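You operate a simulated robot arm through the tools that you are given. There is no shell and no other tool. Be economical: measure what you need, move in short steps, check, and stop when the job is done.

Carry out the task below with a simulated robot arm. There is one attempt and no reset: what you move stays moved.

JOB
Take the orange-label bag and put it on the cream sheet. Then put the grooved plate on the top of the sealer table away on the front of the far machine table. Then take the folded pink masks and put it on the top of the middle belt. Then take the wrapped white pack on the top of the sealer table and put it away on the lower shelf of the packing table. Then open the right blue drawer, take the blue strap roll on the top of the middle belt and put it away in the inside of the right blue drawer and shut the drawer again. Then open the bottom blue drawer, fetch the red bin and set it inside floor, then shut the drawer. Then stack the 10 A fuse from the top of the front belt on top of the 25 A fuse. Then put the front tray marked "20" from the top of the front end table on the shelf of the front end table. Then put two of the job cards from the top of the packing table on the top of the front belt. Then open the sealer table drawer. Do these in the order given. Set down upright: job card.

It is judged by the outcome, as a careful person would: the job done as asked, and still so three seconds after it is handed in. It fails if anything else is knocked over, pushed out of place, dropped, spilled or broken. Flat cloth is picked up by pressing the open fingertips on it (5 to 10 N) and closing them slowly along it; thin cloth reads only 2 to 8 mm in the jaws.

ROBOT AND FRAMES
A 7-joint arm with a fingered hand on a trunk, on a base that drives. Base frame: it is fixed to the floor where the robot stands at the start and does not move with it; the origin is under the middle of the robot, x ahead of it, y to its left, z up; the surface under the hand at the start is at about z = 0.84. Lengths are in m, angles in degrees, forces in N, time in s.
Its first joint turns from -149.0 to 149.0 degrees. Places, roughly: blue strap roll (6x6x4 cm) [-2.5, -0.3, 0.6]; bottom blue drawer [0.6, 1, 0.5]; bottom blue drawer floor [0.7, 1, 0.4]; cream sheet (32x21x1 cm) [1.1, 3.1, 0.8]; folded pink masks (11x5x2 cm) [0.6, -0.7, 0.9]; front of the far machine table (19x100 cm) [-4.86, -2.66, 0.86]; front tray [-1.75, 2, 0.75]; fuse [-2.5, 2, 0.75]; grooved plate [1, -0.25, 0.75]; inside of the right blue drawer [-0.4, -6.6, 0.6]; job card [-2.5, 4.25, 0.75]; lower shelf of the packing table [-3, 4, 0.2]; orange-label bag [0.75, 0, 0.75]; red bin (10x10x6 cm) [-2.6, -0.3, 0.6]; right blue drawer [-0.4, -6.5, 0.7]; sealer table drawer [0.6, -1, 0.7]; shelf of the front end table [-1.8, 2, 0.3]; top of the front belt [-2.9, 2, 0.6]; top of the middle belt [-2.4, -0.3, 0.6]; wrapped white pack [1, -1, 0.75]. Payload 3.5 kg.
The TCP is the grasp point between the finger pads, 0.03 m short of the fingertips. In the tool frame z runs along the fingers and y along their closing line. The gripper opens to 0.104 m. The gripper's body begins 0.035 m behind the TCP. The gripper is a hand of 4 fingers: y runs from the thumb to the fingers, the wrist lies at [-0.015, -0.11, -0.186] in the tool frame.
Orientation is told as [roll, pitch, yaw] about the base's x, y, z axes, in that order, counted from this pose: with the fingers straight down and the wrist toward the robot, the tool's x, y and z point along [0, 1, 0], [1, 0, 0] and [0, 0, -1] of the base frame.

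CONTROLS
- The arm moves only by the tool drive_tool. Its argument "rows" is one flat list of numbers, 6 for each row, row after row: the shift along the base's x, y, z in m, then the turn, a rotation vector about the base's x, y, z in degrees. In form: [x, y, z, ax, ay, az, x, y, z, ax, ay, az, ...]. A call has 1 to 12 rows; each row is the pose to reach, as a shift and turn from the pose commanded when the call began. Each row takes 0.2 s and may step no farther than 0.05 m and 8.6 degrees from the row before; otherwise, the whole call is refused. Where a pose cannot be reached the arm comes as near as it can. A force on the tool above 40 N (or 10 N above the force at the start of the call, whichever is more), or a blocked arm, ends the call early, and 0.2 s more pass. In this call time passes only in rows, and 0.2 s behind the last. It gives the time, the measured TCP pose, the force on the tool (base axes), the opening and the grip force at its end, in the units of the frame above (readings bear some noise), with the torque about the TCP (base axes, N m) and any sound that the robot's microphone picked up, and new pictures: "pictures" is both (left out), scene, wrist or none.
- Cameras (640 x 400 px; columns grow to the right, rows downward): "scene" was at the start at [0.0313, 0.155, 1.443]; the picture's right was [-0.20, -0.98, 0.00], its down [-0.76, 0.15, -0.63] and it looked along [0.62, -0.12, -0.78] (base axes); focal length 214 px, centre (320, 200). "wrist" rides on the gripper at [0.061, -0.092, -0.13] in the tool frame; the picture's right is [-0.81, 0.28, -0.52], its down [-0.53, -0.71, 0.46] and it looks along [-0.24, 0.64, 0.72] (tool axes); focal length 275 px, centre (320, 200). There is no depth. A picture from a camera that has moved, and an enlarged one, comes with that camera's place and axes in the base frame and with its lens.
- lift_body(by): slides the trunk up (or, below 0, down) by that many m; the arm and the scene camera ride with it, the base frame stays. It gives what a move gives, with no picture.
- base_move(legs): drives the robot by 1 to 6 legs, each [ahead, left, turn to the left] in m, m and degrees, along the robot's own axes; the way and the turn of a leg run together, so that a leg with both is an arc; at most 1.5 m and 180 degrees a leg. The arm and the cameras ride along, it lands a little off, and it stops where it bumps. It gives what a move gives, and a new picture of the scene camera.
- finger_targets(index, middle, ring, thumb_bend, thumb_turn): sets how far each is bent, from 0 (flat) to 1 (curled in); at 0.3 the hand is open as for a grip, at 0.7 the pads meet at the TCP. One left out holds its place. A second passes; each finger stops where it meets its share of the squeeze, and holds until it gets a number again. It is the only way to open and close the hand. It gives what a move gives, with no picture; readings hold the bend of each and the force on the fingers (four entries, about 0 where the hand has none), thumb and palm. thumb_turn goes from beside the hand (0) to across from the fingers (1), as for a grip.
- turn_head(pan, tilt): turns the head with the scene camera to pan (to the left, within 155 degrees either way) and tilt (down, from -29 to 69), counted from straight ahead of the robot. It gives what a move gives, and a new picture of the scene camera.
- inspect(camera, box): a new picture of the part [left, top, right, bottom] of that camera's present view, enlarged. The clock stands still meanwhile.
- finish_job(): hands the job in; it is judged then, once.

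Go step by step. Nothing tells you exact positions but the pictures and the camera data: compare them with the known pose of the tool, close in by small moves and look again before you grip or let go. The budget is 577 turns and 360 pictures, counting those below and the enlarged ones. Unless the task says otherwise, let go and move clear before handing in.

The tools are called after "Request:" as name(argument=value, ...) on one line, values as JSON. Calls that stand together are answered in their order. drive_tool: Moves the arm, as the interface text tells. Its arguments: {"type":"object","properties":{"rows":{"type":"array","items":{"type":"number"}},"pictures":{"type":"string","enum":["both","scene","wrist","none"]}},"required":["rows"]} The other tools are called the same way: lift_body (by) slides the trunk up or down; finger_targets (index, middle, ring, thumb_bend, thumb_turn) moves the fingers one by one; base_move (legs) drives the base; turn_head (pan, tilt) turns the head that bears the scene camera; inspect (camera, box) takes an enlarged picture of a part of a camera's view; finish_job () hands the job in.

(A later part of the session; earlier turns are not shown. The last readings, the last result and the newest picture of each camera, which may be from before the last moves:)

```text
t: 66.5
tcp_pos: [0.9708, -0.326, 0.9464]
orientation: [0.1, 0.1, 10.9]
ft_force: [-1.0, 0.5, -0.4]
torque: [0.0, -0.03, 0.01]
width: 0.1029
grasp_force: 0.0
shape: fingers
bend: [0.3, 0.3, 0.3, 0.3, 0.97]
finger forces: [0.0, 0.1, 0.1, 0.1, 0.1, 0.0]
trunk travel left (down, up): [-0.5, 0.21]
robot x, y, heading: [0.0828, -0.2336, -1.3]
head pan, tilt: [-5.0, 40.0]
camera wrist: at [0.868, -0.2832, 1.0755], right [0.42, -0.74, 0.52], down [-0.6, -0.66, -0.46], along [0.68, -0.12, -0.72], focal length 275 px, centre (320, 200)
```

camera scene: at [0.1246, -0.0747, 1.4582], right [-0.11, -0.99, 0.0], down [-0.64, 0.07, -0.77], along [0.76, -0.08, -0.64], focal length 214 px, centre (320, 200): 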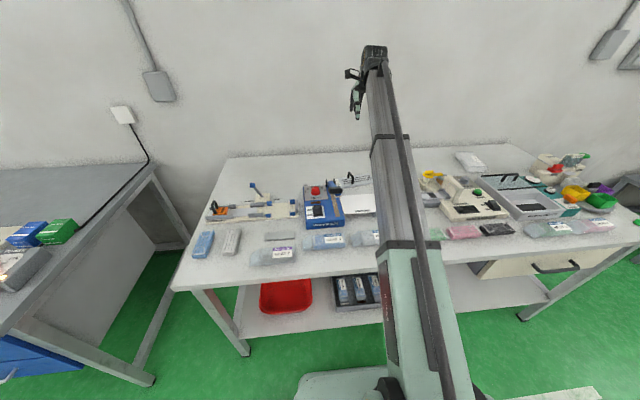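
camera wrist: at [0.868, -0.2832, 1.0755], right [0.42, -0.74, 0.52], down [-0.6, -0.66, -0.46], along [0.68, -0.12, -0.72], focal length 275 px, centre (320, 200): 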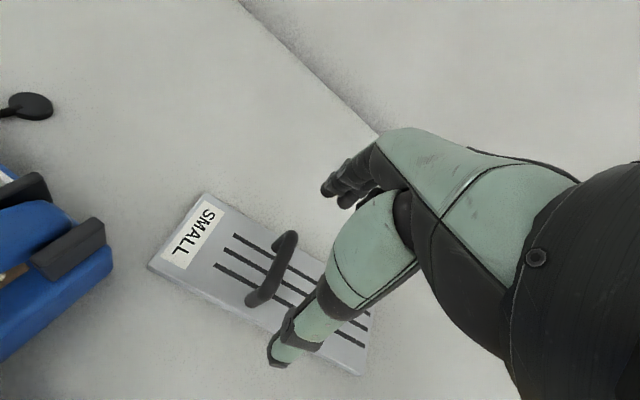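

Request:
drive_tool(rows=[0.002, 0, -0.03, 0, 0, 0, 0.002, 0, -0.055, 0, 0, 0, 0.002, 0, -0.07, 0, 0, 0], pictures="wrist")

```text
t: 67.3
tcp_pos: [0.9733, -0.3254, 0.8747]
orientation: [0.0, 0.0, 10.8]
ft_force: [-0.3, 0.9, 0.5]
torque: [0.01, -0.02, 0.0]
width: 0.1029
grasp_force: 0.0
shape: fingers
bend: [0.3, 0.3, 0.3, 0.3, 0.97]
finger forces: [0.0, 0.1, 0.1, 0.0, 0.0, 0.1]
trunk travel left (down, up): [-0.5, 0.21]
robot x, y, heading: [0.0789, -0.2364, -1.3]
head pan, tilt: [-5.0, 40.0]
camera wrist: at [0.8712, -0.2817, 1.0055], right [0.42, -0.74, 0.52], down [-0.6, -0.66, -0.46], along [0.68, -0.12, -0.72], focal length 275 px, centre (320, 200)
```

wrist: 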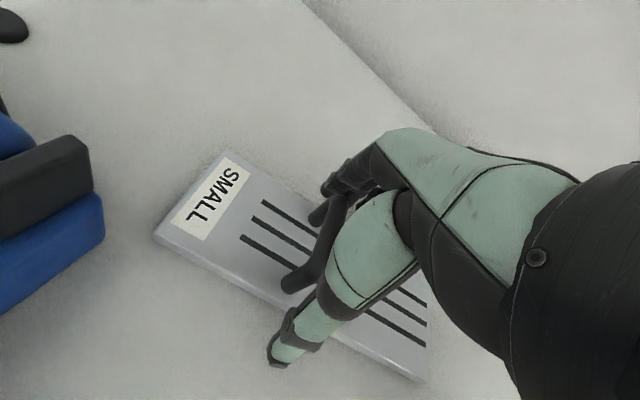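

Request:
finger_targets(index=0.7, middle=0.7, ring=0.7, thumb_bend=0.7)

Request:
drive_tool(rows=[0, 0, 0.02, 0, 0, 0, 0, 0, 0.05, 0, 0, 0], pictures="wrist")

```text
t: 68.3
tcp_pos: [0.974, -0.3264, 0.8761]
orientation: [0.0, 0.0, 10.8]
ft_force: [0.7, 0.8, 1.5]
torque: [0.08, -0.25, 0.08]
width: 0.0708
grasp_force: 26.2
shape: fingers
bend: [0.54, 0.59, 0.6, 0.39, 0.93]
finger forces: [10.5, 10.4, 7.4, 0.1, 24.0, 0.0]
trunk travel left (down, up): [-0.5, 0.21]
robot x, y, heading: [0.0792, -0.2379, -1.2]
head pan, tilt: [-5.0, 40.0]
```

```text
t: 68.9
tcp_pos: [0.9735, -0.3267, 0.9271]
orientation: [0.0, 0.1, 10.7]
ft_force: [0.0, 0.7, -3.8]
torque: [0.08, -0.05, -0.01]
width: 0.0705
grasp_force: 24.3
shape: fingers
bend: [0.55, 0.59, 0.61, 0.39, 0.92]
finger forces: [9.8, 8.8, 6.8, 0.0, 23.7, 0.0]
trunk travel left (down, up): [-0.5, 0.21]
robot x, y, heading: [0.0795, -0.2371, -1.2]
head pan, tilt: [-5.0, 40.0]
camera wrist: at [0.8716, -0.2827, 1.0563], right [0.42, -0.74, 0.52], down [-0.6, -0.66, -0.45], along [0.68, -0.12, -0.73], focal length 275 px, centre (320, 200)
```

wrist: 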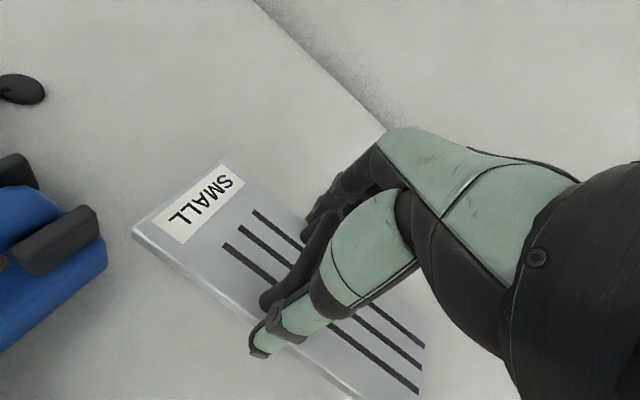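

The plate is held. I lift and retract to carry height, then survey the route toward the far machine table.

Request:
drive_tool(rows=[0, 0, 0.05, 0, 0, 0, 0, 0, 0.1, 0, 0, 0, 0, 0, 0.15, 0, 0, 0, 0, 0, 0.2, 0, 0, 0, 0, 0, 0.25, 0, 0, 0, -0.03, 0, 0.28, 0, 0, 0, -0.07, 0, 0.28, 0, 0, 0, -0.11, 0, 0.28, 0, 0, 0, -0.16, 0, 0.28, 0, 0, 0, -0.21, 0, 0.28, 0, 0, 0, -0.26, 0, 0.28, 0, 0, 0, -0.3, 0.01, 0.28, 0, 0, 0], pictures="wrist")

Request:
turn_head(pan=-110, tilt=40)

Request:
turn_head(pan=-150, tilt=20)

```text
t: 71.5
tcp_pos: [0.6732, -0.3139, 1.2073]
orientation: [-0.1, 0.0, 10.7]
ft_force: [0.1, 0.9, -4.4]
torque: [0.06, -0.09, 0.02]
width: 0.0706
grasp_force: 23.8
shape: fingers
bend: [0.55, 0.6, 0.61, 0.38, 0.92]
finger forces: [9.5, 8.4, 6.4, 0.0, 23.4, 0.1]
trunk travel left (down, up): [-0.5, 0.21]
robot x, y, heading: [0.0775, -0.239, -1.2]
head pan, tilt: [-5.0, 40.0]
camera wrist: at [0.5716, -0.2706, 1.3369], right [0.42, -0.74, 0.52], down [-0.6, -0.66, -0.46], along [0.68, -0.12, -0.72], focal length 275 px, centre (320, 200)
```

wrist: 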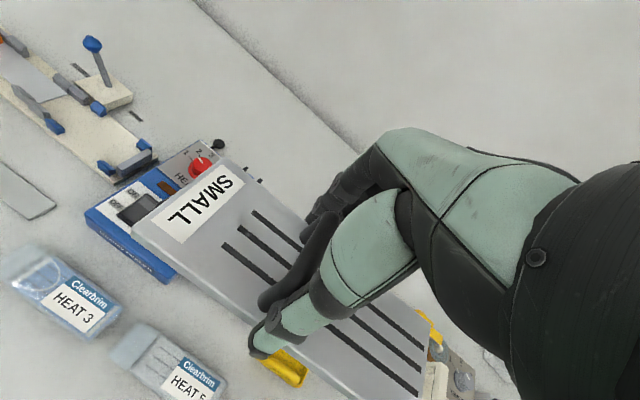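

```text
t: 73.3
tcp_pos: [0.675, -0.3145, 1.2076]
orientation: [0.0, -0.1, 10.8]
ft_force: [-0.2, 0.1, -4.6]
torque: [0.07, -0.05, 0.01]
width: 0.0703
grasp_force: 24.2
shape: fingers
bend: [0.55, 0.6, 0.61, 0.38, 0.92]
finger forces: [9.5, 8.4, 6.4, 0.1, 23.4, 0.0]
trunk travel left (down, up): [-0.5, 0.21]
robot x, y, heading: [0.0788, -0.2339, -1.2]
head pan, tilt: [-110.0, 40.0]
camera scene: at [0.009, -0.1448, 1.4583], right [-0.93, 0.36, 0.0], down [0.23, 0.6, -0.77], along [-0.28, -0.71, -0.64], focal length 214 px, centre (320, 200)
```

scene: 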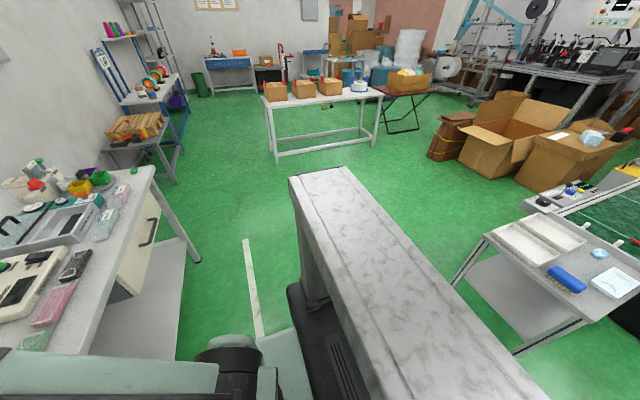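

```text
t: 74.4
tcp_pos: [0.6743, -0.3147, 1.2086]
orientation: [0.0, -0.1, 10.9]
ft_force: [-0.2, 0.0, -3.7]
torque: [0.02, -0.07, 0.01]
width: 0.0702
grasp_force: 24.0
shape: fingers
bend: [0.55, 0.6, 0.61, 0.38, 0.92]
finger forces: [9.6, 8.4, 6.4, 0.1, 23.4, 0.0]
trunk travel left (down, up): [-0.5, 0.21]
robot x, y, heading: [0.0795, -0.2323, -1.5]
head pan, tilt: [-150.0, 20.0]
camera scene: at [-0.0419, -0.1104, 1.4897], right [-0.48, 0.88, 0.0], down [0.3, 0.17, -0.94], along [-0.82, -0.45, -0.34], focal length 214 px, centre (320, 200)
```

scene: 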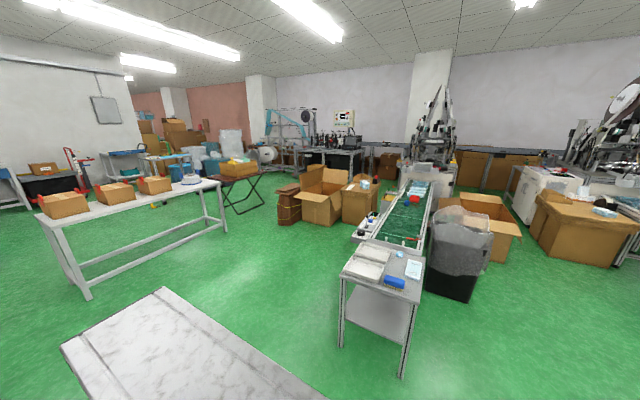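

Request:
inspect(camera="scene", box=[210, 90, 430, 230])

```text
2.86 times, centred on (320, 160) of scene
camera zoom: at [-0.0419, -0.1104, 1.4897], right [-0.48, 0.88, 0.0], down [0.3, 0.17, -0.94], along [-0.82, -0.45, -0.34], focal length 613 px, centre (320, 314)
```

zoom: 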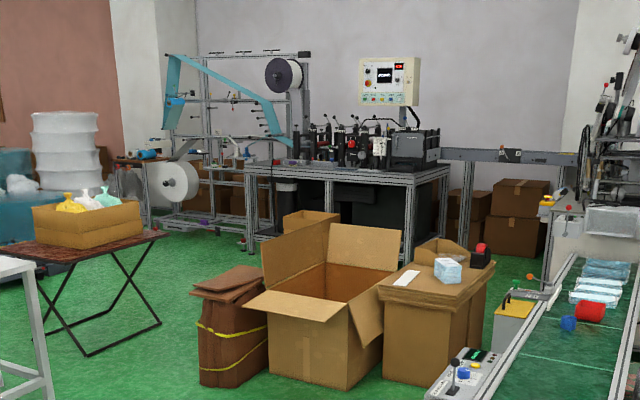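

The marbled shape is the robot's own body. I back off, turn right and drive toward the gap between the white table and the cartons.

Request:
base_move(legs=[[-0.2, 0, 0], [0, 0, -131.3], [1.2, 0, 0], [1.0, 0, 0]])

Request:
turn_head(pan=-20, tilt=30)

```text
t: 92.2
tcp_pos: [-2.0056, -2.4147, 1.2076]
orientation: [0.0, 0.1, -116.0]
ft_force: [0.1, 0.9, -4.0]
torque: [-0.07, 0.01, 0.0]
width: 0.0697
grasp_force: 22.6
shape: fingers
bend: [0.56, 0.6, 0.62, 0.38, 0.92]
finger forces: [9.2, 7.9, 5.8, 0.0, 22.6, 0.1]
trunk travel left (down, up): [-0.5, 0.21]
robot x, y, heading: [-1.5845, -1.9845, -128.1]
head pan, tilt: [-150.0, 20.0]
camera scene: at [-1.41, -1.9622, 1.4897], right [0.99, -0.14, 0.0], down [-0.05, -0.34, -0.94], along [0.13, 0.93, -0.34], focal length 214 px, centre (320, 200)
```

scene: 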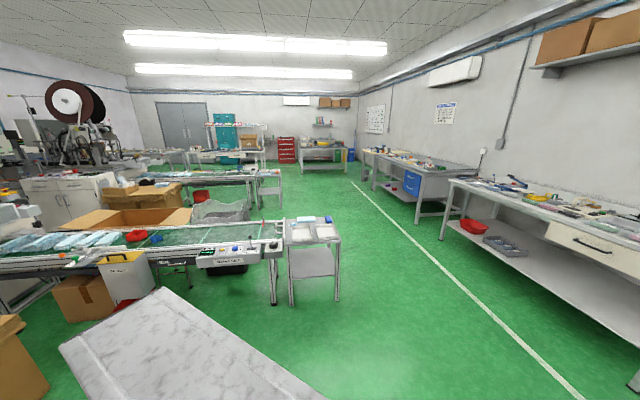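

```text
t: 94.3
tcp_pos: [-2.0045, -2.4143, 1.2062]
orientation: [0.0, 0.0, -116.0]
ft_force: [0.1, -0.3, -4.5]
torque: [-0.08, 0.01, 0.01]
width: 0.07
grasp_force: 22.5
shape: fingers
bend: [0.56, 0.6, 0.62, 0.38, 0.92]
finger forces: [9.2, 7.9, 5.9, 0.1, 22.6, 0.1]
trunk travel left (down, up): [-0.5, 0.21]
robot x, y, heading: [-1.588, -1.9866, -128.0]
head pan, tilt: [-20.0, 30.0]
camera scene: at [-1.4996, -2.1023, 1.4736], right [-0.53, 0.85, 0.0], down [0.42, 0.26, -0.87], along [-0.73, -0.46, -0.5], focal length 214 px, centre (320, 200)
```

scene: 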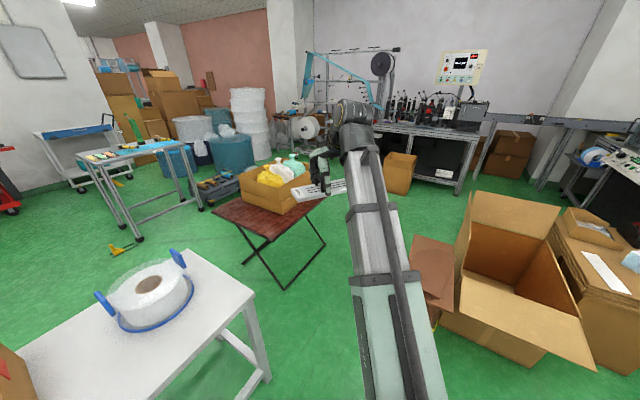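

I turn to face the gap diagonally and check it with the head.

Request:
base_move(legs=[[0, 0, -19]])

Request:
turn_head(pan=-25, tilt=55)

Request:
turn_head(pan=25, tilt=55)

```text
t: 95.8
tcp_pos: [-2.1239, -2.2502, 1.2078]
orientation: [0.0, -0.1, -135.5]
ft_force: [-0.5, -0.2, -4.1]
torque: [-0.05, 0.03, 0.01]
width: 0.0697
grasp_force: 22.7
shape: fingers
bend: [0.56, 0.6, 0.62, 0.38, 0.92]
finger forces: [9.2, 7.7, 5.7, 0.1, 22.4, 0.0]
trunk travel left (down, up): [-0.5, 0.21]
robot x, y, heading: [-1.5821, -1.9852, -147.7]
head pan, tilt: [-20.0, 30.0]
camera scene: at [-1.5436, -2.1239, 1.4736], right [-0.22, 0.98, 0.0], down [0.49, 0.11, -0.87], along [-0.85, -0.19, -0.5], focal length 214 px, centre (320, 200)
```

scene: 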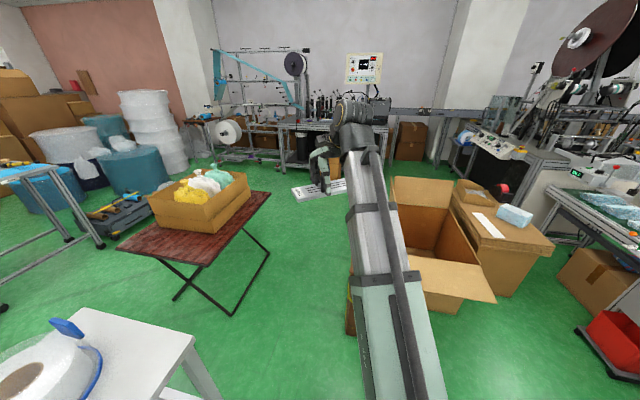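

```text
t: 96.7
tcp_pos: [-2.1238, -2.2517, 1.2061]
orientation: [0.0, 0.1, -135.5]
ft_force: [0.7, 0.0, -3.3]
torque: [-0.09, 0.02, 0.01]
width: 0.0698
grasp_force: 22.3
shape: fingers
bend: [0.56, 0.6, 0.62, 0.38, 0.92]
finger forces: [9.2, 7.8, 5.7, 0.0, 22.5, 0.1]
trunk travel left (down, up): [-0.5, 0.21]
robot x, y, heading: [-1.5865, -1.9873, -147.5]
head pan, tilt: [-25.0, 55.0]
camera scene: at [-1.5268, -2.1137, 1.4376], right [-0.13, 0.99, 0.0], down [0.81, 0.11, -0.57], along [-0.57, -0.08, -0.82], focal length 214 px, centre (320, 200)
```

scene: 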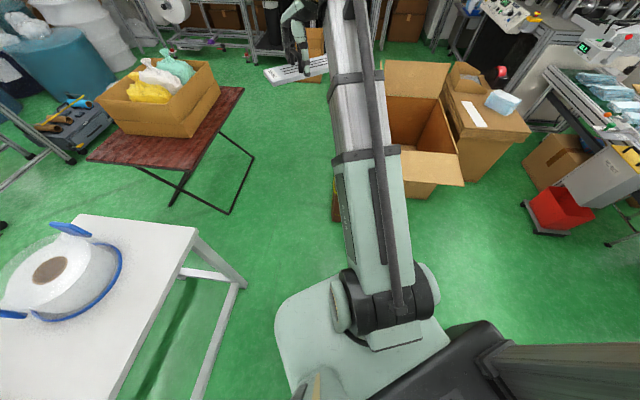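

```text
t: 97.9
tcp_pos: [-2.1243, -2.2508, 1.2071]
orientation: [0.0, 0.0, -135.5]
ft_force: [0.0, 0.5, -3.8]
torque: [-0.07, 0.04, -0.03]
width: 0.0699
grasp_force: 22.6
shape: fingers
bend: [0.56, 0.6, 0.62, 0.38, 0.92]
finger forces: [9.2, 7.8, 5.7, 0.0, 22.5, 0.0]
trunk travel left (down, up): [-0.5, 0.21]
robot x, y, heading: [-1.5889, -1.984, -147.5]
head pan, tilt: [25.0, 55.0]
camera scene: at [-1.494, -2.1651, 1.4376], right [-0.84, 0.54, 0.0], down [0.44, 0.69, -0.57], along [-0.31, -0.48, -0.82], focal length 214 px, centre (320, 200)
```

scene: 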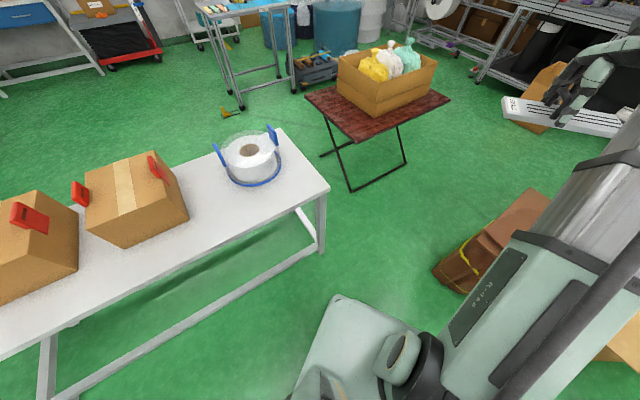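

Request:
base_move(legs=[[0.92, 0.02, 0], [0, 0, -32.5]])

Request:
turn_head(pan=10, tilt=40)

```text
t: 104.1
tcp_pos: [-2.9103, -2.4271, 1.2081]
orientation: [0.1, 0.1, -166.9]
ft_force: [-0.2, -0.1, -4.7]
torque: [-0.02, 0.06, 0.06]
width: 0.0695
grasp_force: 22.2
shape: fingers
bend: [0.56, 0.61, 0.62, 0.38, 0.92]
finger forces: [9.2, 7.7, 5.5, 0.0, 22.3, 0.0]
trunk travel left (down, up): [-0.5, 0.21]
robot x, y, heading: [-2.3119, -2.4777, -178.6]
head pan, tilt: [25.0, 55.0]
camera scene: at [-2.3269, -2.6807, 1.4376], right [-0.44, 0.9, 0.0], down [0.74, 0.36, -0.57], along [-0.51, -0.25, -0.82], focal length 214 px, centre (320, 200)
```

scene: 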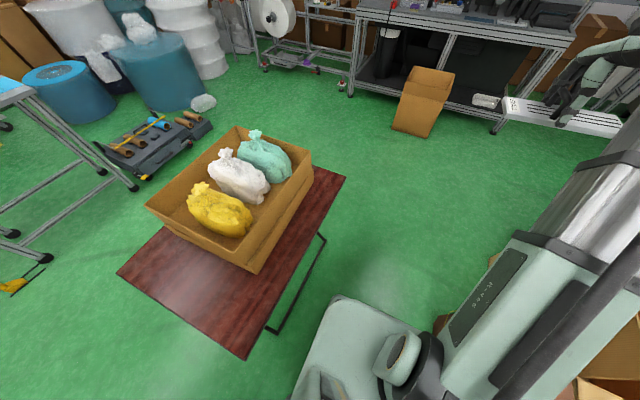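

```text
t: 104.8
tcp_pos: [-2.9103, -2.427, 1.2078]
orientation: [0.1, 0.0, -166.8]
ft_force: [0.6, -0.2, -4.4]
torque: [-0.02, 0.08, -0.03]
width: 0.0698
grasp_force: 21.7
shape: fingers
bend: [0.56, 0.61, 0.62, 0.38, 0.92]
finger forces: [9.1, 7.7, 5.5, 0.1, 22.2, 0.0]
trunk travel left (down, up): [-0.5, 0.21]
robot x, y, heading: [-2.3111, -2.483, -178.9]
head pan, tilt: [10.0, 40.0]
camera scene: at [-2.3456, -2.6654, 1.4582], right [-0.2, 0.98, 0.0], down [0.63, 0.13, -0.77], along [-0.75, -0.15, -0.64], focal length 214 px, centre (320, 200)
```

scene: 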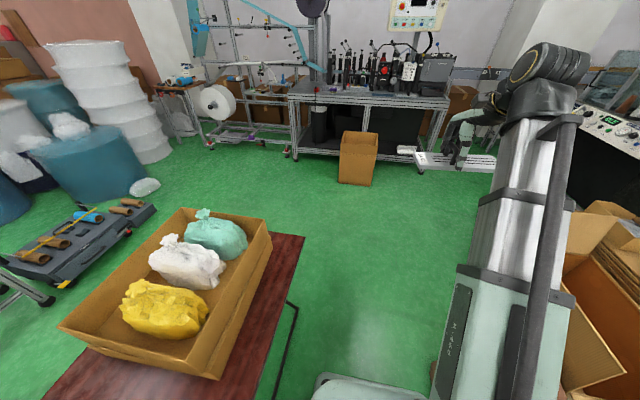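

Request:
base_move(legs=[[1.45, 0, 0]])

Request:
turn_head(pan=5, tilt=40)

```text
t: 112.1
tcp_pos: [-4.3761, -2.4918, 1.2077]
orientation: [-0.1, 0.1, -165.4]
ft_force: [0.3, -0.6, -4.2]
torque: [-0.05, 0.06, -0.02]
width: 0.0696
grasp_force: 22.5
shape: fingers
bend: [0.56, 0.61, 0.62, 0.38, 0.92]
finger forces: [9.1, 7.6, 5.5, 0.0, 22.3, 0.1]
trunk travel left (down, up): [-0.5, 0.21]
robot x, y, heading: [-3.7764, -2.5304, -177.3]
head pan, tilt: [10.0, 40.0]
camera scene: at [-3.805, -2.7158, 1.4582], right [-0.22, 0.98, 0.0], down [0.63, 0.14, -0.77], along [-0.75, -0.17, -0.64], focal length 214 px, centre (320, 200)
```

scene: 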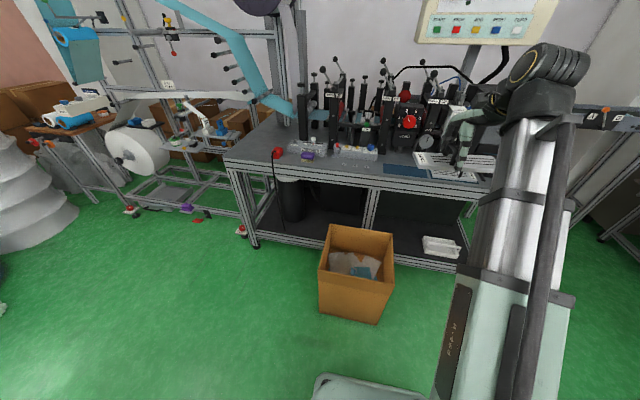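

```text
t: 112.8
tcp_pos: [-4.3765, -2.4919, 1.2072]
orientation: [-0.1, 0.0, -165.2]
ft_force: [-0.5, -0.6, -4.0]
torque: [-0.02, 0.07, -0.03]
width: 0.0695
grasp_force: 21.8
shape: fingers
bend: [0.56, 0.61, 0.62, 0.38, 0.92]
finger forces: [9.1, 7.6, 5.6, 0.1, 22.3, 0.0]
trunk travel left (down, up): [-0.5, 0.21]
robot x, y, heading: [-3.7768, -2.5289, -177.4]
head pan, tilt: [5.0, 40.0]
camera scene: at [-3.8063, -2.7085, 1.4582], right [-0.13, 0.99, 0.0], down [0.64, 0.09, -0.77], along [-0.76, -0.1, -0.64], focal length 214 px, centre (320, 200)
```

scene: 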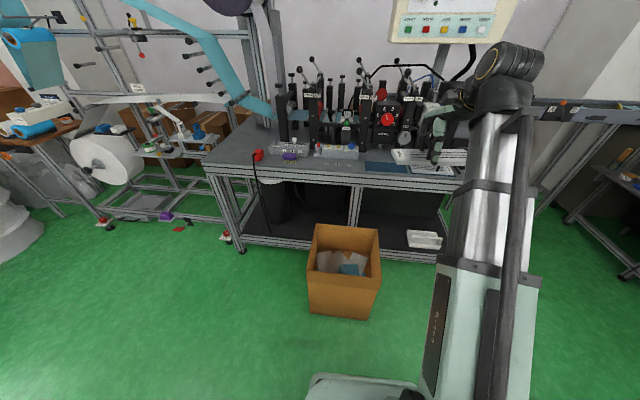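

Request:
inspect(camera="scene", box=[200, 80, 480, 250])

```text
2.29 times, centred on (340, 165) of scene
camera zoom: at [-3.8063, -2.7085, 1.4582], right [-0.13, 0.99, 0.0], down [0.64, 0.09, -0.77], along [-0.76, -0.1, -0.64], focal length 490 px, centre (274, 280)
```

zoom: 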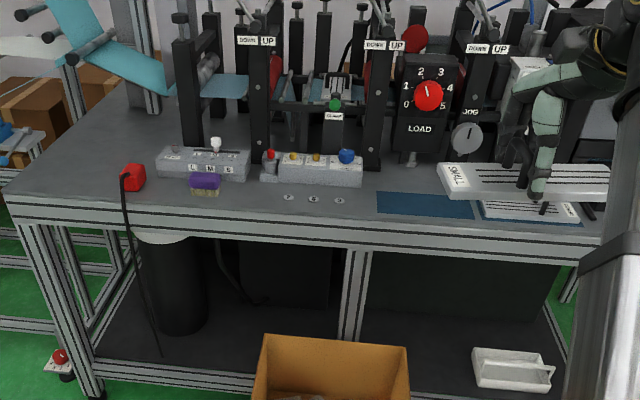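

A blue mat on the table's front edge has a free half (y −2.60…−2.37, x −4.89…−4.77), well inside the front strip. I move closer and set up above it.

Request:
base_move(legs=[[0.17, 0, 0]])

Request:
drive_tool(rows=[-0.03, 0, 0, 0, 0, -5, -0.07, 0, 0, 0, 0, -10, -0.11, 0, 0, 0, 0, -14.6, -0.15, 0, 0, 0, 0, -14.6, -0.19, 0, 0, 0, 0, -14.6])

```text
t: 114.2
tcp_pos: [-4.5431, -2.5003, 1.2077]
orientation: [0.0, 0.1, -165.3]
ft_force: [-0.6, 0.0, -3.9]
torque: [-0.05, 0.09, -0.01]
width: 0.0696
grasp_force: 22.3
shape: fingers
bend: [0.56, 0.61, 0.62, 0.38, 0.92]
finger forces: [9.2, 7.8, 5.4, 0.0, 22.5, 0.0]
trunk travel left (down, up): [-0.5, 0.21]
robot x, y, heading: [-3.9419, -2.538, -177.1]
head pan, tilt: [5.0, 40.0]
camera scene: at [-3.9729, -2.7163, 1.4582], right [-0.13, 0.99, 0.0], down [0.64, 0.09, -0.77], along [-0.76, -0.1, -0.64], focal length 214 px, centre (320, 200)
```

scene: 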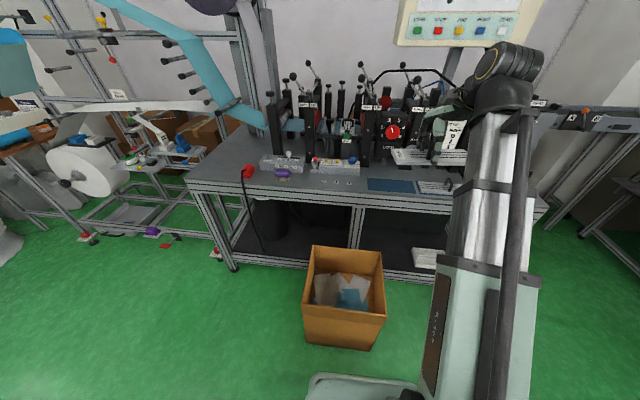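

```text
t: 115.4
tcp_pos: [-4.7341, -2.5013, 1.2068]
orientation: [-0.1, 0.0, -180.0]
ft_force: [-0.1, 0.4, -4.6]
torque: [-0.02, 0.13, -0.04]
width: 0.0693
grasp_force: 26.4
shape: fingers
bend: [0.56, 0.61, 0.63, 0.38, 0.92]
finger forces: [9.5, 7.1, 13.1, 0.0, 22.9, 0.0]
trunk travel left (down, up): [-0.5, 0.21]
robot x, y, heading: [-3.9405, -2.5367, -177.4]
head pan, tilt: [5.0, 40.0]
camera scene: at [-3.9729, -2.7162, 1.4582], right [-0.13, 0.99, 0.0], down [0.64, 0.09, -0.77], along [-0.76, -0.1, -0.64], focal length 214 px, centre (320, 200)
camera wrist: at [-4.6435, -2.5626, 1.336], right [-0.28, 0.81, 0.52], down [0.71, 0.53, -0.46], along [-0.64, 0.24, -0.72], focal length 275 px, centre (320, 200)
```

scene: 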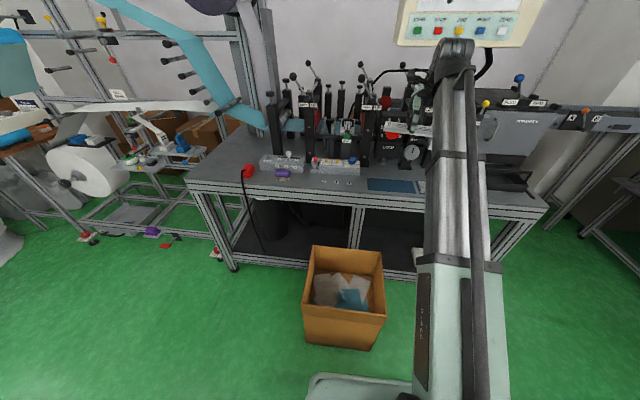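
wrist: 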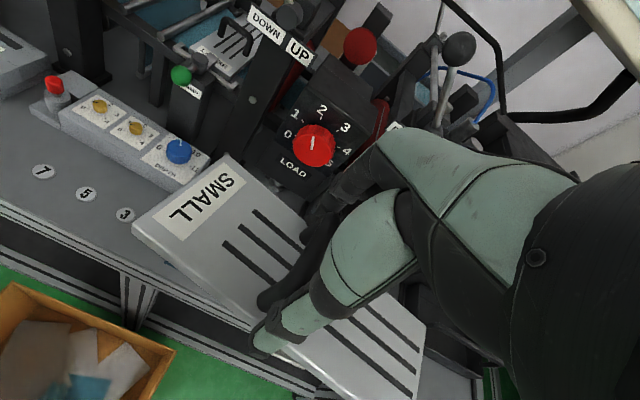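

Request:
inspect(camera="scene", box=[320, 60, 520, 210])

```text
2.67 times, centred on (420, 135) of scene
camera zoom: at [-3.9729, -2.7162, 1.4582], right [-0.13, 0.99, 0.0], down [0.64, 0.09, -0.77], along [-0.76, -0.1, -0.64], focal length 572 px, centre (53, 373)
```

zoom: 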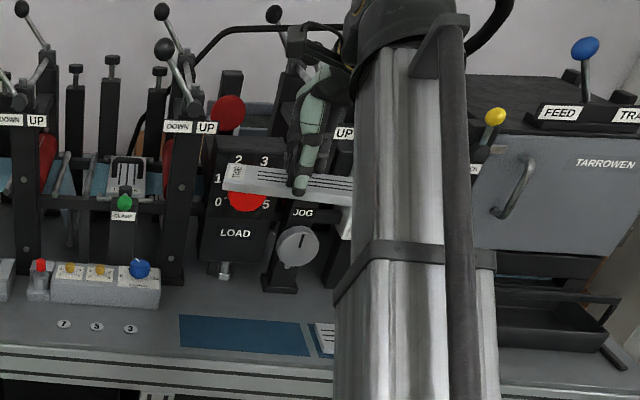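

Request:
drive_tool(rows=[-0.045, 0.003, -0.01, 0, 0, 0, -0.09, 0.006, -0.03, 0, 0, 0, -0.096, 0.006, -0.075, 0, 0, 0, -0.096, 0.006, -0.12, 0, 0, 0, -0.096, 0.006, -0.165, 0, 0, 0, -0.096, 0.006, -0.21, 0, 0, 0])

Request:
inspect(camera="scene", box=[320, 60, 520, 210])

```text
t: 116.8
tcp_pos: [-4.8298, -2.496, 0.9954]
orientation: [-0.1, 0.0, -179.9]
ft_force: [-0.1, -0.6, -4.1]
torque: [-0.03, 0.09, 0.01]
width: 0.0695
grasp_force: 23.5
shape: fingers
bend: [0.56, 0.61, 0.64, 0.38, 0.92]
finger forces: [9.4, 7.2, 9.2, 0.1, 21.4, 0.1]
trunk travel left (down, up): [-0.5, 0.21]
robot x, y, heading: [-3.9422, -2.5333, -177.4]
head pan, tilt: [5.0, 40.0]
camera scene: at [-3.9727, -2.7163, 1.4583], right [-0.13, 0.99, 0.0], down [0.64, 0.09, -0.77], along [-0.76, -0.1, -0.64], focal length 214 px, centre (320, 200)
camera wrist: at [-4.7387, -2.5576, 1.1246], right [-0.28, 0.81, 0.52], down [0.71, 0.53, -0.46], along [-0.64, 0.24, -0.72], focal length 275 px, centre (320, 200)
```

scene: 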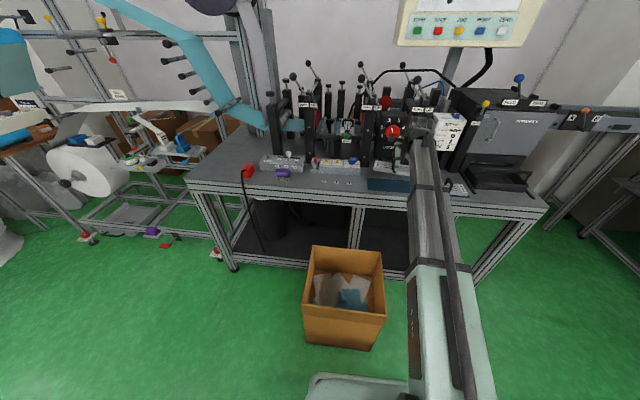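
wrist: 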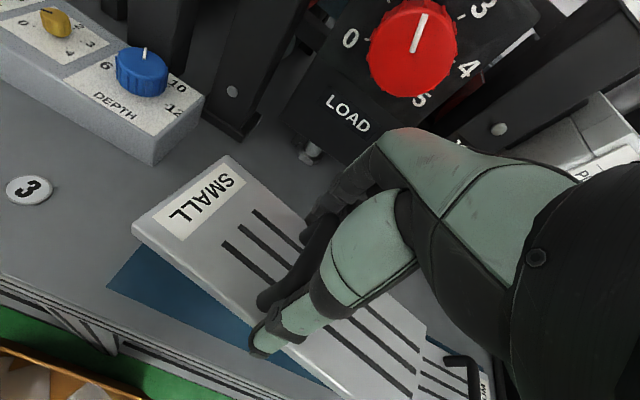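

```text
2.67 times, centred on (420, 135) of scene
camera zoom: at [-3.9727, -2.7163, 1.4583], right [-0.13, 0.99, 0.0], down [0.64, 0.09, -0.77], along [-0.76, -0.1, -0.64], focal length 572 px, centre (53, 373)
```

zoom: 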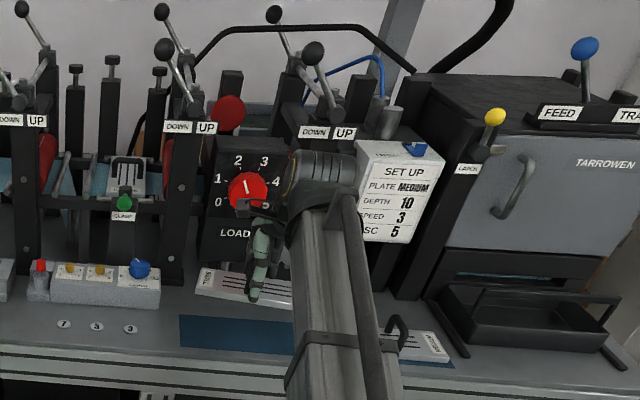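

Request:
drive_tool(rows=[0, 0, -0.035, 0, 0, 0, 0, 0, -0.07, 0, 0, 0, 0, 0, -0.085, 0, 0, 0], pictures="wrist")

```text
t: 117.6
tcp_pos: [-4.829, -2.4926, 0.9118]
orientation: [0.0, 0.1, -179.9]
ft_force: [0.0, 0.3, -4.0]
torque: [0.01, 0.09, 0.01]
width: 0.0695
grasp_force: 23.3
shape: fingers
bend: [0.56, 0.61, 0.64, 0.38, 0.93]
finger forces: [9.3, 7.2, 8.7, 0.1, 21.2, 0.0]
trunk travel left (down, up): [-0.5, 0.21]
robot x, y, heading: [-3.9441, -2.5388, -177.1]
head pan, tilt: [5.0, 40.0]
camera wrist: at [-4.7378, -2.5529, 1.0416], right [-0.28, 0.81, 0.52], down [0.71, 0.53, -0.45], along [-0.64, 0.24, -0.73], focal length 275 px, centre (320, 200)
```

wrist: 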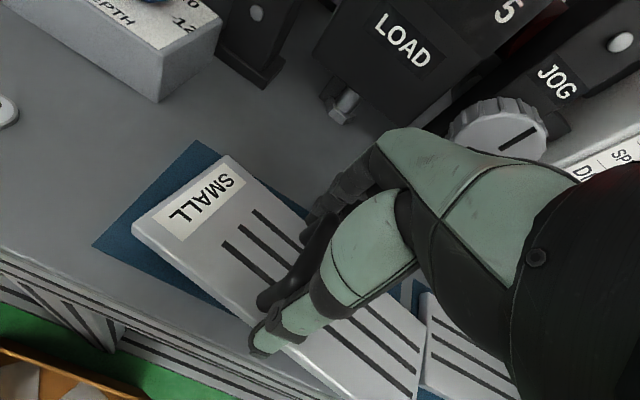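

Request:
drive_tool(rows=[-0.003, -0.008, -0.007, 0, 0, 0, -0.003, -0.008, -0.013, 0, 0, 0], pictures="none")

```text
t: 118.2
tcp_pos: [-4.8315, -2.501, 0.8995]
orientation: [0.0, 0.0, -179.8]
ft_force: [0.6, -0.3, -4.5]
torque: [-0.01, 0.09, 0.05]
width: 0.0695
grasp_force: 23.8
shape: fingers
bend: [0.56, 0.61, 0.64, 0.38, 0.93]
finger forces: [9.2, 7.2, 8.5, 0.1, 21.1, 0.0]
trunk travel left (down, up): [-0.5, 0.21]
robot x, y, heading: [-3.9392, -2.5343, -177.4]
head pan, tilt: [5.0, 40.0]
```

Request:
drive_tool(rows=[0, 0, -0.003, 0, 0, 0, 0, 0, -0.006, 0, 0, 0], pictures="none")

```text
t: 118.8
tcp_pos: [-4.8302, -2.5019, 0.8974]
orientation: [-0.1, -0.3, -179.9]
ft_force: [-2.8, 0.4, 20.4]
torque: [0.45, 0.59, 0.15]
width: 0.0693
grasp_force: 33.5
shape: fingers
bend: [0.56, 0.61, 0.62, 0.38, 0.93]
finger forces: [9.2, 7.7, 26.7, 0.1, 23.3, 0.0]
trunk travel left (down, up): [-0.5, 0.21]
robot x, y, heading: [-3.944, -2.5351, -177.4]
head pan, tilt: [5.0, 40.0]
```

Request:
drive_tool(rows=[0, 0, 0.004, 0, 0, 0], pictures="none")

Request:
finger_targets(index=0.35, middle=0.35, ring=0.35, thumb_bend=0.3)

Request:
drive_tool(rows=[0, 0, 0.02, 0, 0, 0, 0, 0, 0.05, 0, 0, 0, 0, 0, 0.09, 0, 0, 0, 0, 0, 0.13, 0, 0, 0], pictures="wrist")

```text
t: 119.2
tcp_pos: [-4.8316, -2.5008, 0.8987]
orientation: [0.0, 0.0, -179.9]
ft_force: [-4.7, -0.3, 8.1]
torque: [0.23, 0.48, 0.03]
width: 0.0691
grasp_force: 28.8
shape: fingers
bend: [0.56, 0.61, 0.63, 0.38, 0.93]
finger forces: [10.2, 8.5, 18.2, 0.0, 20.7, 0.0]
trunk travel left (down, up): [-0.5, 0.21]
robot x, y, heading: [-3.9415, -2.536, -177.3]
head pan, tilt: [5.0, 40.0]
```

```text
t: 120.2
tcp_pos: [-4.8308, -2.5022, 0.8969]
orientation: [0.0, -0.1, -179.9]
ft_force: [1.3, 0.2, 0.5]
torque: [0.01, -0.04, -0.01]
width: 0.0983
grasp_force: 0.3
shape: fingers
bend: [0.35, 0.35, 0.35, 0.29, 0.97]
finger forces: [0.0, 0.1, 0.0, 0.1, 0.7, 0.0]
trunk travel left (down, up): [-0.5, 0.21]
robot x, y, heading: [-3.9416, -2.5372, -177.2]
head pan, tilt: [5.0, 40.0]
```

```text
t: 121.2
tcp_pos: [-4.8308, -2.5017, 1.0264]
orientation: [0.0, 0.1, -180.0]
ft_force: [-0.5, -0.2, 0.0]
torque: [0.02, 0.01, 0.0]
width: 0.097
grasp_force: 0.1
shape: fingers
bend: [0.35, 0.35, 0.35, 0.3, 0.97]
finger forces: [0.0, 0.0, 0.0, 0.1, 0.0, 0.0]
trunk travel left (down, up): [-0.5, 0.21]
robot x, y, heading: [-3.9418, -2.5361, -177.3]
head pan, tilt: [5.0, 40.0]
camera wrist: at [-4.7399, -2.5621, 1.1559], right [-0.28, 0.81, 0.52], down [0.71, 0.53, -0.45], along [-0.64, 0.24, -0.73], focal length 275 px, centre (320, 200)
```

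wrist: 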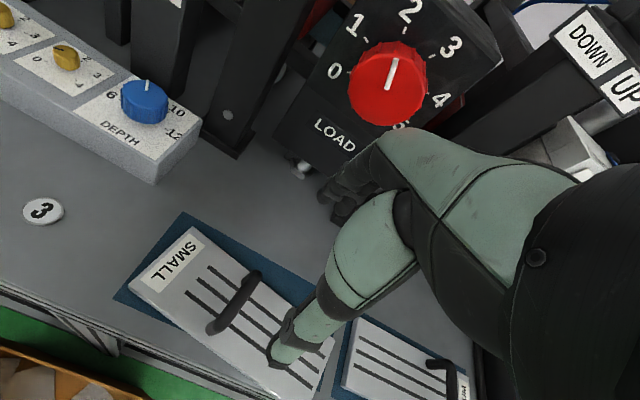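

The grooved plate rests on the blue mat. I retract and back out along the same route.

Request:
drive_tool(rows=[0, 0, 0.045, 0, 0, 0, 0.01, 0, 0.09, 0, 0, 0, 0.03, 0, 0.13, 0, 0, 0, 0.06, 0, 0.165, 0, 0, 0, 0.1, 0, 0.19, 0, 0, 0, 0.145, 0, 0.2, 0, 0, 0, 0.19, 0, 0.2, 0, 0, 0, 0.235, 0, 0.2, 0, 0, 0, 0.28, 0, 0.2, 0, 0, 0], pictures="none")

```text
t: 123.2
tcp_pos: [-4.5505, -2.4998, 1.2314]
orientation: [0.0, 0.0, -179.9]
ft_force: [0.0, -0.7, -0.1]
torque: [-0.01, 0.02, -0.02]
width: 0.0973
grasp_force: 0.0
shape: fingers
bend: [0.35, 0.35, 0.35, 0.3, 0.97]
finger forces: [0.0, 0.0, 0.1, 0.1, 0.1, 0.0]
trunk travel left (down, up): [-0.5, 0.21]
robot x, y, heading: [-3.944, -2.5367, -177.2]
head pan, tilt: [5.0, 40.0]
```

Request:
base_move(legs=[[-0.8, 0, 0], [-0.82, 0, 0], [0, 0, 31], [-0.92, 0, 0]])

```text
t: 137.4
tcp_pos: [-2.1114, -2.2418, 1.2308]
orientation: [-0.1, 0.0, -147.6]
ft_force: [-0.1, -0.5, 0.4]
torque: [-0.01, -0.03, -0.04]
width: 0.097
grasp_force: 0.2
shape: fingers
bend: [0.35, 0.35, 0.35, 0.3, 0.97]
finger forces: [0.0, 0.0, 0.0, 0.0, 0.0, 0.0]
trunk travel left (down, up): [-0.5, 0.21]
robot x, y, heading: [-1.5775, -1.9471, -145.0]
head pan, tilt: [5.0, 40.0]
camera scene: at [-1.5067, -2.1155, 1.4583], right [-0.64, 0.77, 0.0], down [0.49, 0.41, -0.77], along [-0.59, -0.49, -0.64], focal length 214 px, centre (320, 200)
```

scene: 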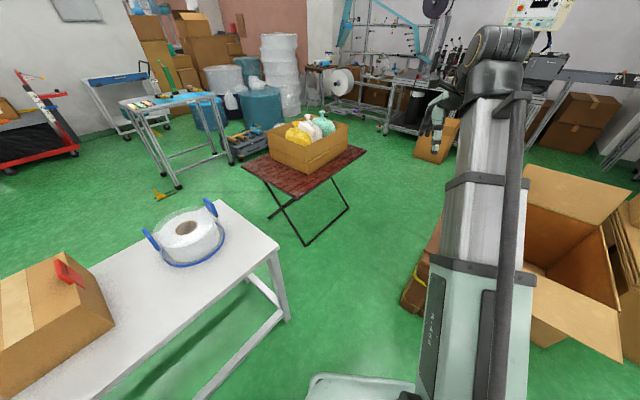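

Request:
base_move(legs=[[0, 0, 145], [0.75, 0.6, 0], [0.7, 0.6, 0]])

Request:
turn_head(pan=0, tilt=45)

```text
t: 152.8
tcp_pos: [0.5535, -0.897, 1.2304]
orientation: [0.1, 0.0, -5.2]
ft_force: [-0.6, -0.2, 0.6]
torque: [-0.01, -0.01, 0.0]
width: 0.0967
grasp_force: 0.0
shape: fingers
bend: [0.35, 0.35, 0.35, 0.3, 0.97]
finger forces: [0.0, 0.0, 0.0, 0.0, 0.1, 0.0]
trunk travel left (down, up): [-0.5, 0.21]
robot x, y, heading: [-0.0452, -0.8037, -2.6]
head pan, tilt: [5.0, 40.0]
camera scene: at [-0.0007, -0.629, 1.4583], right [0.04, -1.0, 0.0], down [-0.64, -0.03, -0.77], along [0.77, 0.03, -0.64], focal length 214 px, centre (320, 200)
```

scene: 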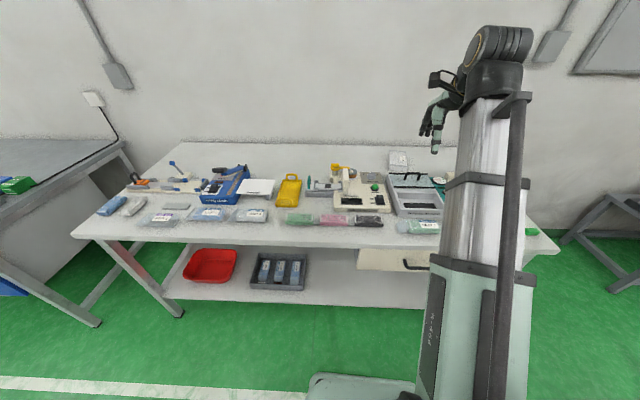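

```text
t: 153.5
tcp_pos: [0.5534, -0.8967, 1.2315]
orientation: [0.1, 0.1, -5.1]
ft_force: [0.2, 0.1, 0.0]
torque: [0.0, -0.01, -0.05]
width: 0.0972
grasp_force: 0.0
shape: fingers
bend: [0.35, 0.35, 0.35, 0.3, 0.97]
finger forces: [0.0, 0.1, 0.1, 0.0, 0.0, 0.1]
trunk travel left (down, up): [-0.5, 0.21]
robot x, y, heading: [-0.0493, -0.8039, -2.8]
head pan, tilt: [0.0, 45.0]
camera scene: at [-0.0044, -0.6363, 1.451], right [-0.04, -1.0, 0.0], down [-0.71, 0.03, -0.71], along [0.71, -0.03, -0.71], focal length 214 px, centre (320, 200)
```

scene: 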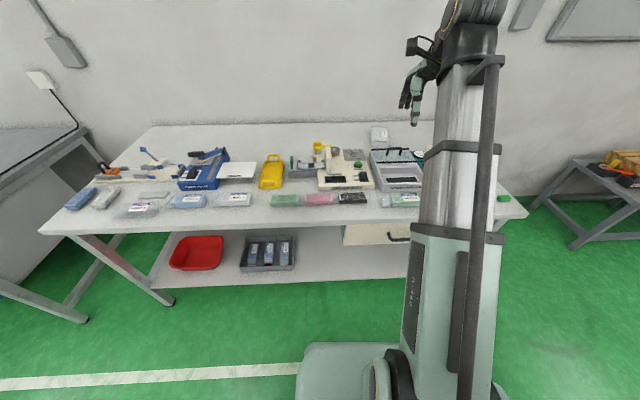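

Request:
inspect(camera="scene", box=[250, 120, 450, 245])

```text
3.20 times, centred on (350, 182) of scene
camera zoom: at [-0.0044, -0.6363, 1.451], right [-0.04, -1.0, 0.0], down [-0.71, 0.03, -0.71], along [0.71, -0.03, -0.71], focal length 686 px, centre (224, 256)
```

zoom: 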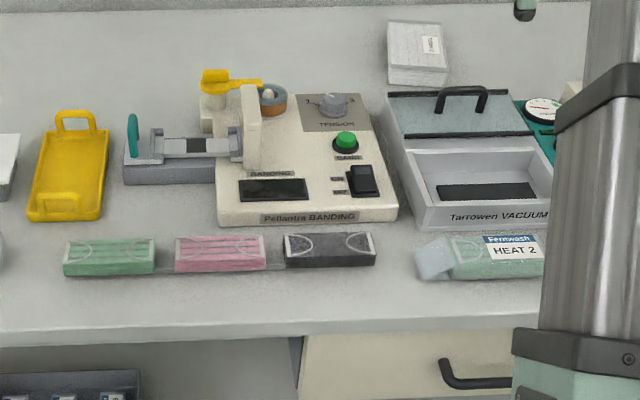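

The pink mask pack is at about [0.597, -0.656], between green and black packs, long side along y. I move the hand above it.

Request:
drive_tool(rows=[0.01, 0.045, 0, 0, 0, 5, 0.02, 0.09, -0.01, 0, 0, 5, 0.03, 0.135, -0.02, 0, 0, 5, 0.035, 0.18, -0.04, 0, 0, 5, 0.04, 0.22, -0.06, 0, 0, 5, 0.044, 0.241, -0.1, 0, 0, 5, 0.044, 0.241, -0.15, 0, 0, 5, 0.044, 0.241, -0.2, 0, 0, 5, 0.044, 0.241, -0.25, 0, 0, 5])

Request:
finger_targets(index=0.42, middle=0.42, ring=0.42, thumb_bend=0.38)

```text
t: 155.5
tcp_pos: [0.5928, -0.6573, 0.9815]
orientation: [-0.1, 0.0, -0.1]
ft_force: [-0.1, -0.6, -0.1]
torque: [0.0, -0.02, 0.01]
width: 0.0972
grasp_force: 0.1
shape: fingers
bend: [0.35, 0.35, 0.35, 0.3, 0.97]
finger forces: [0.1, 0.1, 0.1, 0.0, 0.0, 0.0]
trunk travel left (down, up): [-0.5, 0.21]
robot x, y, heading: [-0.0526, -0.8028, -2.4]
head pan, tilt: [0.0, 45.0]
camera scene: at [-0.0044, -0.6363, 1.4511], right [-0.04, -1.0, 0.0], down [-0.71, 0.03, -0.71], along [0.71, -0.03, -0.71], focal length 214 px, centre (320, 200)
camera wrist: at [0.5012, -0.595, 1.1101], right [0.27, -0.81, 0.52], down [-0.71, -0.53, -0.46], along [0.64, -0.25, -0.72], focal length 275 px, centre (320, 200)
```

scene: 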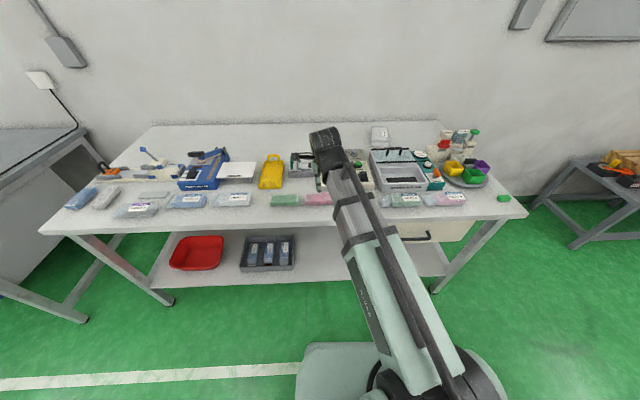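
wrist: 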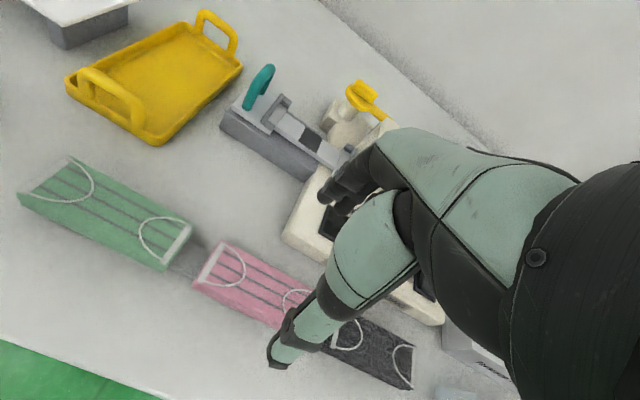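

```text
t: 156.5
tcp_pos: [0.5931, -0.6572, 0.9814]
orientation: [0.0, 0.0, -0.2]
ft_force: [0.8, 0.4, -0.5]
torque: [0.01, 0.02, 0.02]
width: 0.0786
grasp_force: 0.1
shape: fingers
bend: [0.42, 0.42, 0.42, 0.38, 0.97]
finger forces: [0.0, 0.1, 0.0, 0.1, 0.0, 0.1]
trunk travel left (down, up): [-0.5, 0.21]
robot x, y, heading: [-0.0513, -0.8048, -2.8]
head pan, tilt: [0.0, 45.0]
```

Request:
drive_tool(rows=[0, -0.003, -0.045, 0, 0, 0, 0, -0.003, -0.08, 0, 0, 0, 0, -0.003, -0.108, 0, 0, 0], pictures="wrist")

```text
t: 157.3
tcp_pos: [0.5956, -0.6583, 0.8755]
orientation: [-0.1, 0.0, -0.2]
ft_force: [-1.6, -0.1, 0.4]
torque: [-0.03, -0.03, -0.02]
width: 0.0785
grasp_force: 0.5
shape: fingers
bend: [0.42, 0.43, 0.42, 0.38, 0.97]
finger forces: [0.0, 1.4, 0.1, 0.0, 0.0, 0.0]
trunk travel left (down, up): [-0.5, 0.21]
robot x, y, heading: [-0.0514, -0.8038, -2.7]
head pan, tilt: [0.0, 45.0]
camera wrist: at [0.5035, -0.5958, 1.0053], right [0.27, -0.81, 0.52], down [-0.71, -0.53, -0.46], along [0.64, -0.25, -0.72], focal length 275 px, centre (320, 200)
```

wrist: 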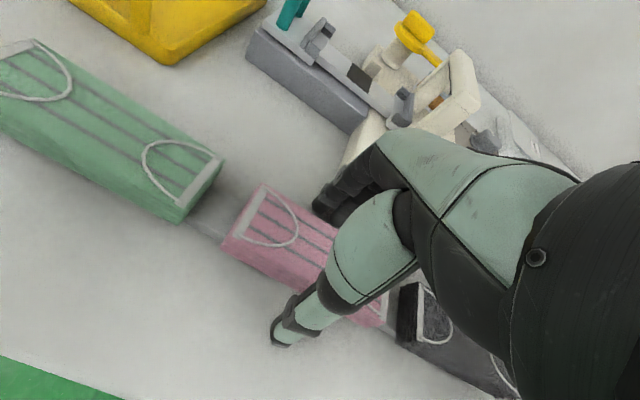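

Request:
finger_targets(index=0.7, middle=0.7, ring=0.7, thumb_bend=0.7)

Request:
drive_tool(rows=[0, 0, 0.02, 0, 0, 0, 0, 0, 0.06, 0, 0, 0, 0, 0, 0.1, 0, 0, 0], pictures="wrist")

```text
t: 158.3
tcp_pos: [0.5967, -0.6573, 0.8763]
orientation: [0.0, 0.0, -0.2]
ft_force: [0.1, -0.3, 0.1]
torque: [0.02, 0.01, -0.01]
width: 0.0393
grasp_force: 16.7
shape: fingers
bend: [0.6, 0.64, 0.65, 0.53, 0.95]
finger forces: [7.2, 5.7, 3.6, 0.0, 16.7, 0.0]
trunk travel left (down, up): [-0.5, 0.21]
robot x, y, heading: [-0.0493, -0.8043, -2.6]
head pan, tilt: [0.0, 45.0]
```

```text
t: 159.1
tcp_pos: [0.5968, -0.6602, 0.9754]
orientation: [0.0, 0.0, -0.1]
ft_force: [1.0, 0.5, 0.0]
torque: [0.0, -0.01, 0.02]
width: 0.0394
grasp_force: 16.5
shape: fingers
bend: [0.6, 0.64, 0.65, 0.53, 0.95]
finger forces: [7.2, 5.6, 3.5, 0.0, 16.8, 0.1]
trunk travel left (down, up): [-0.5, 0.21]
robot x, y, heading: [-0.0487, -0.8041, -2.8]
head pan, tilt: [0.0, 45.0]
camera wrist: at [0.5043, -0.5983, 1.105], right [0.27, -0.81, 0.52], down [-0.71, -0.53, -0.45], along [0.64, -0.25, -0.73], focal length 275 px, centre (320, 200)
```

wrist: 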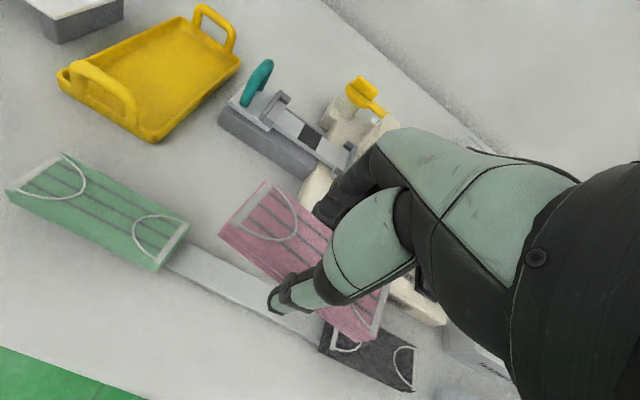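

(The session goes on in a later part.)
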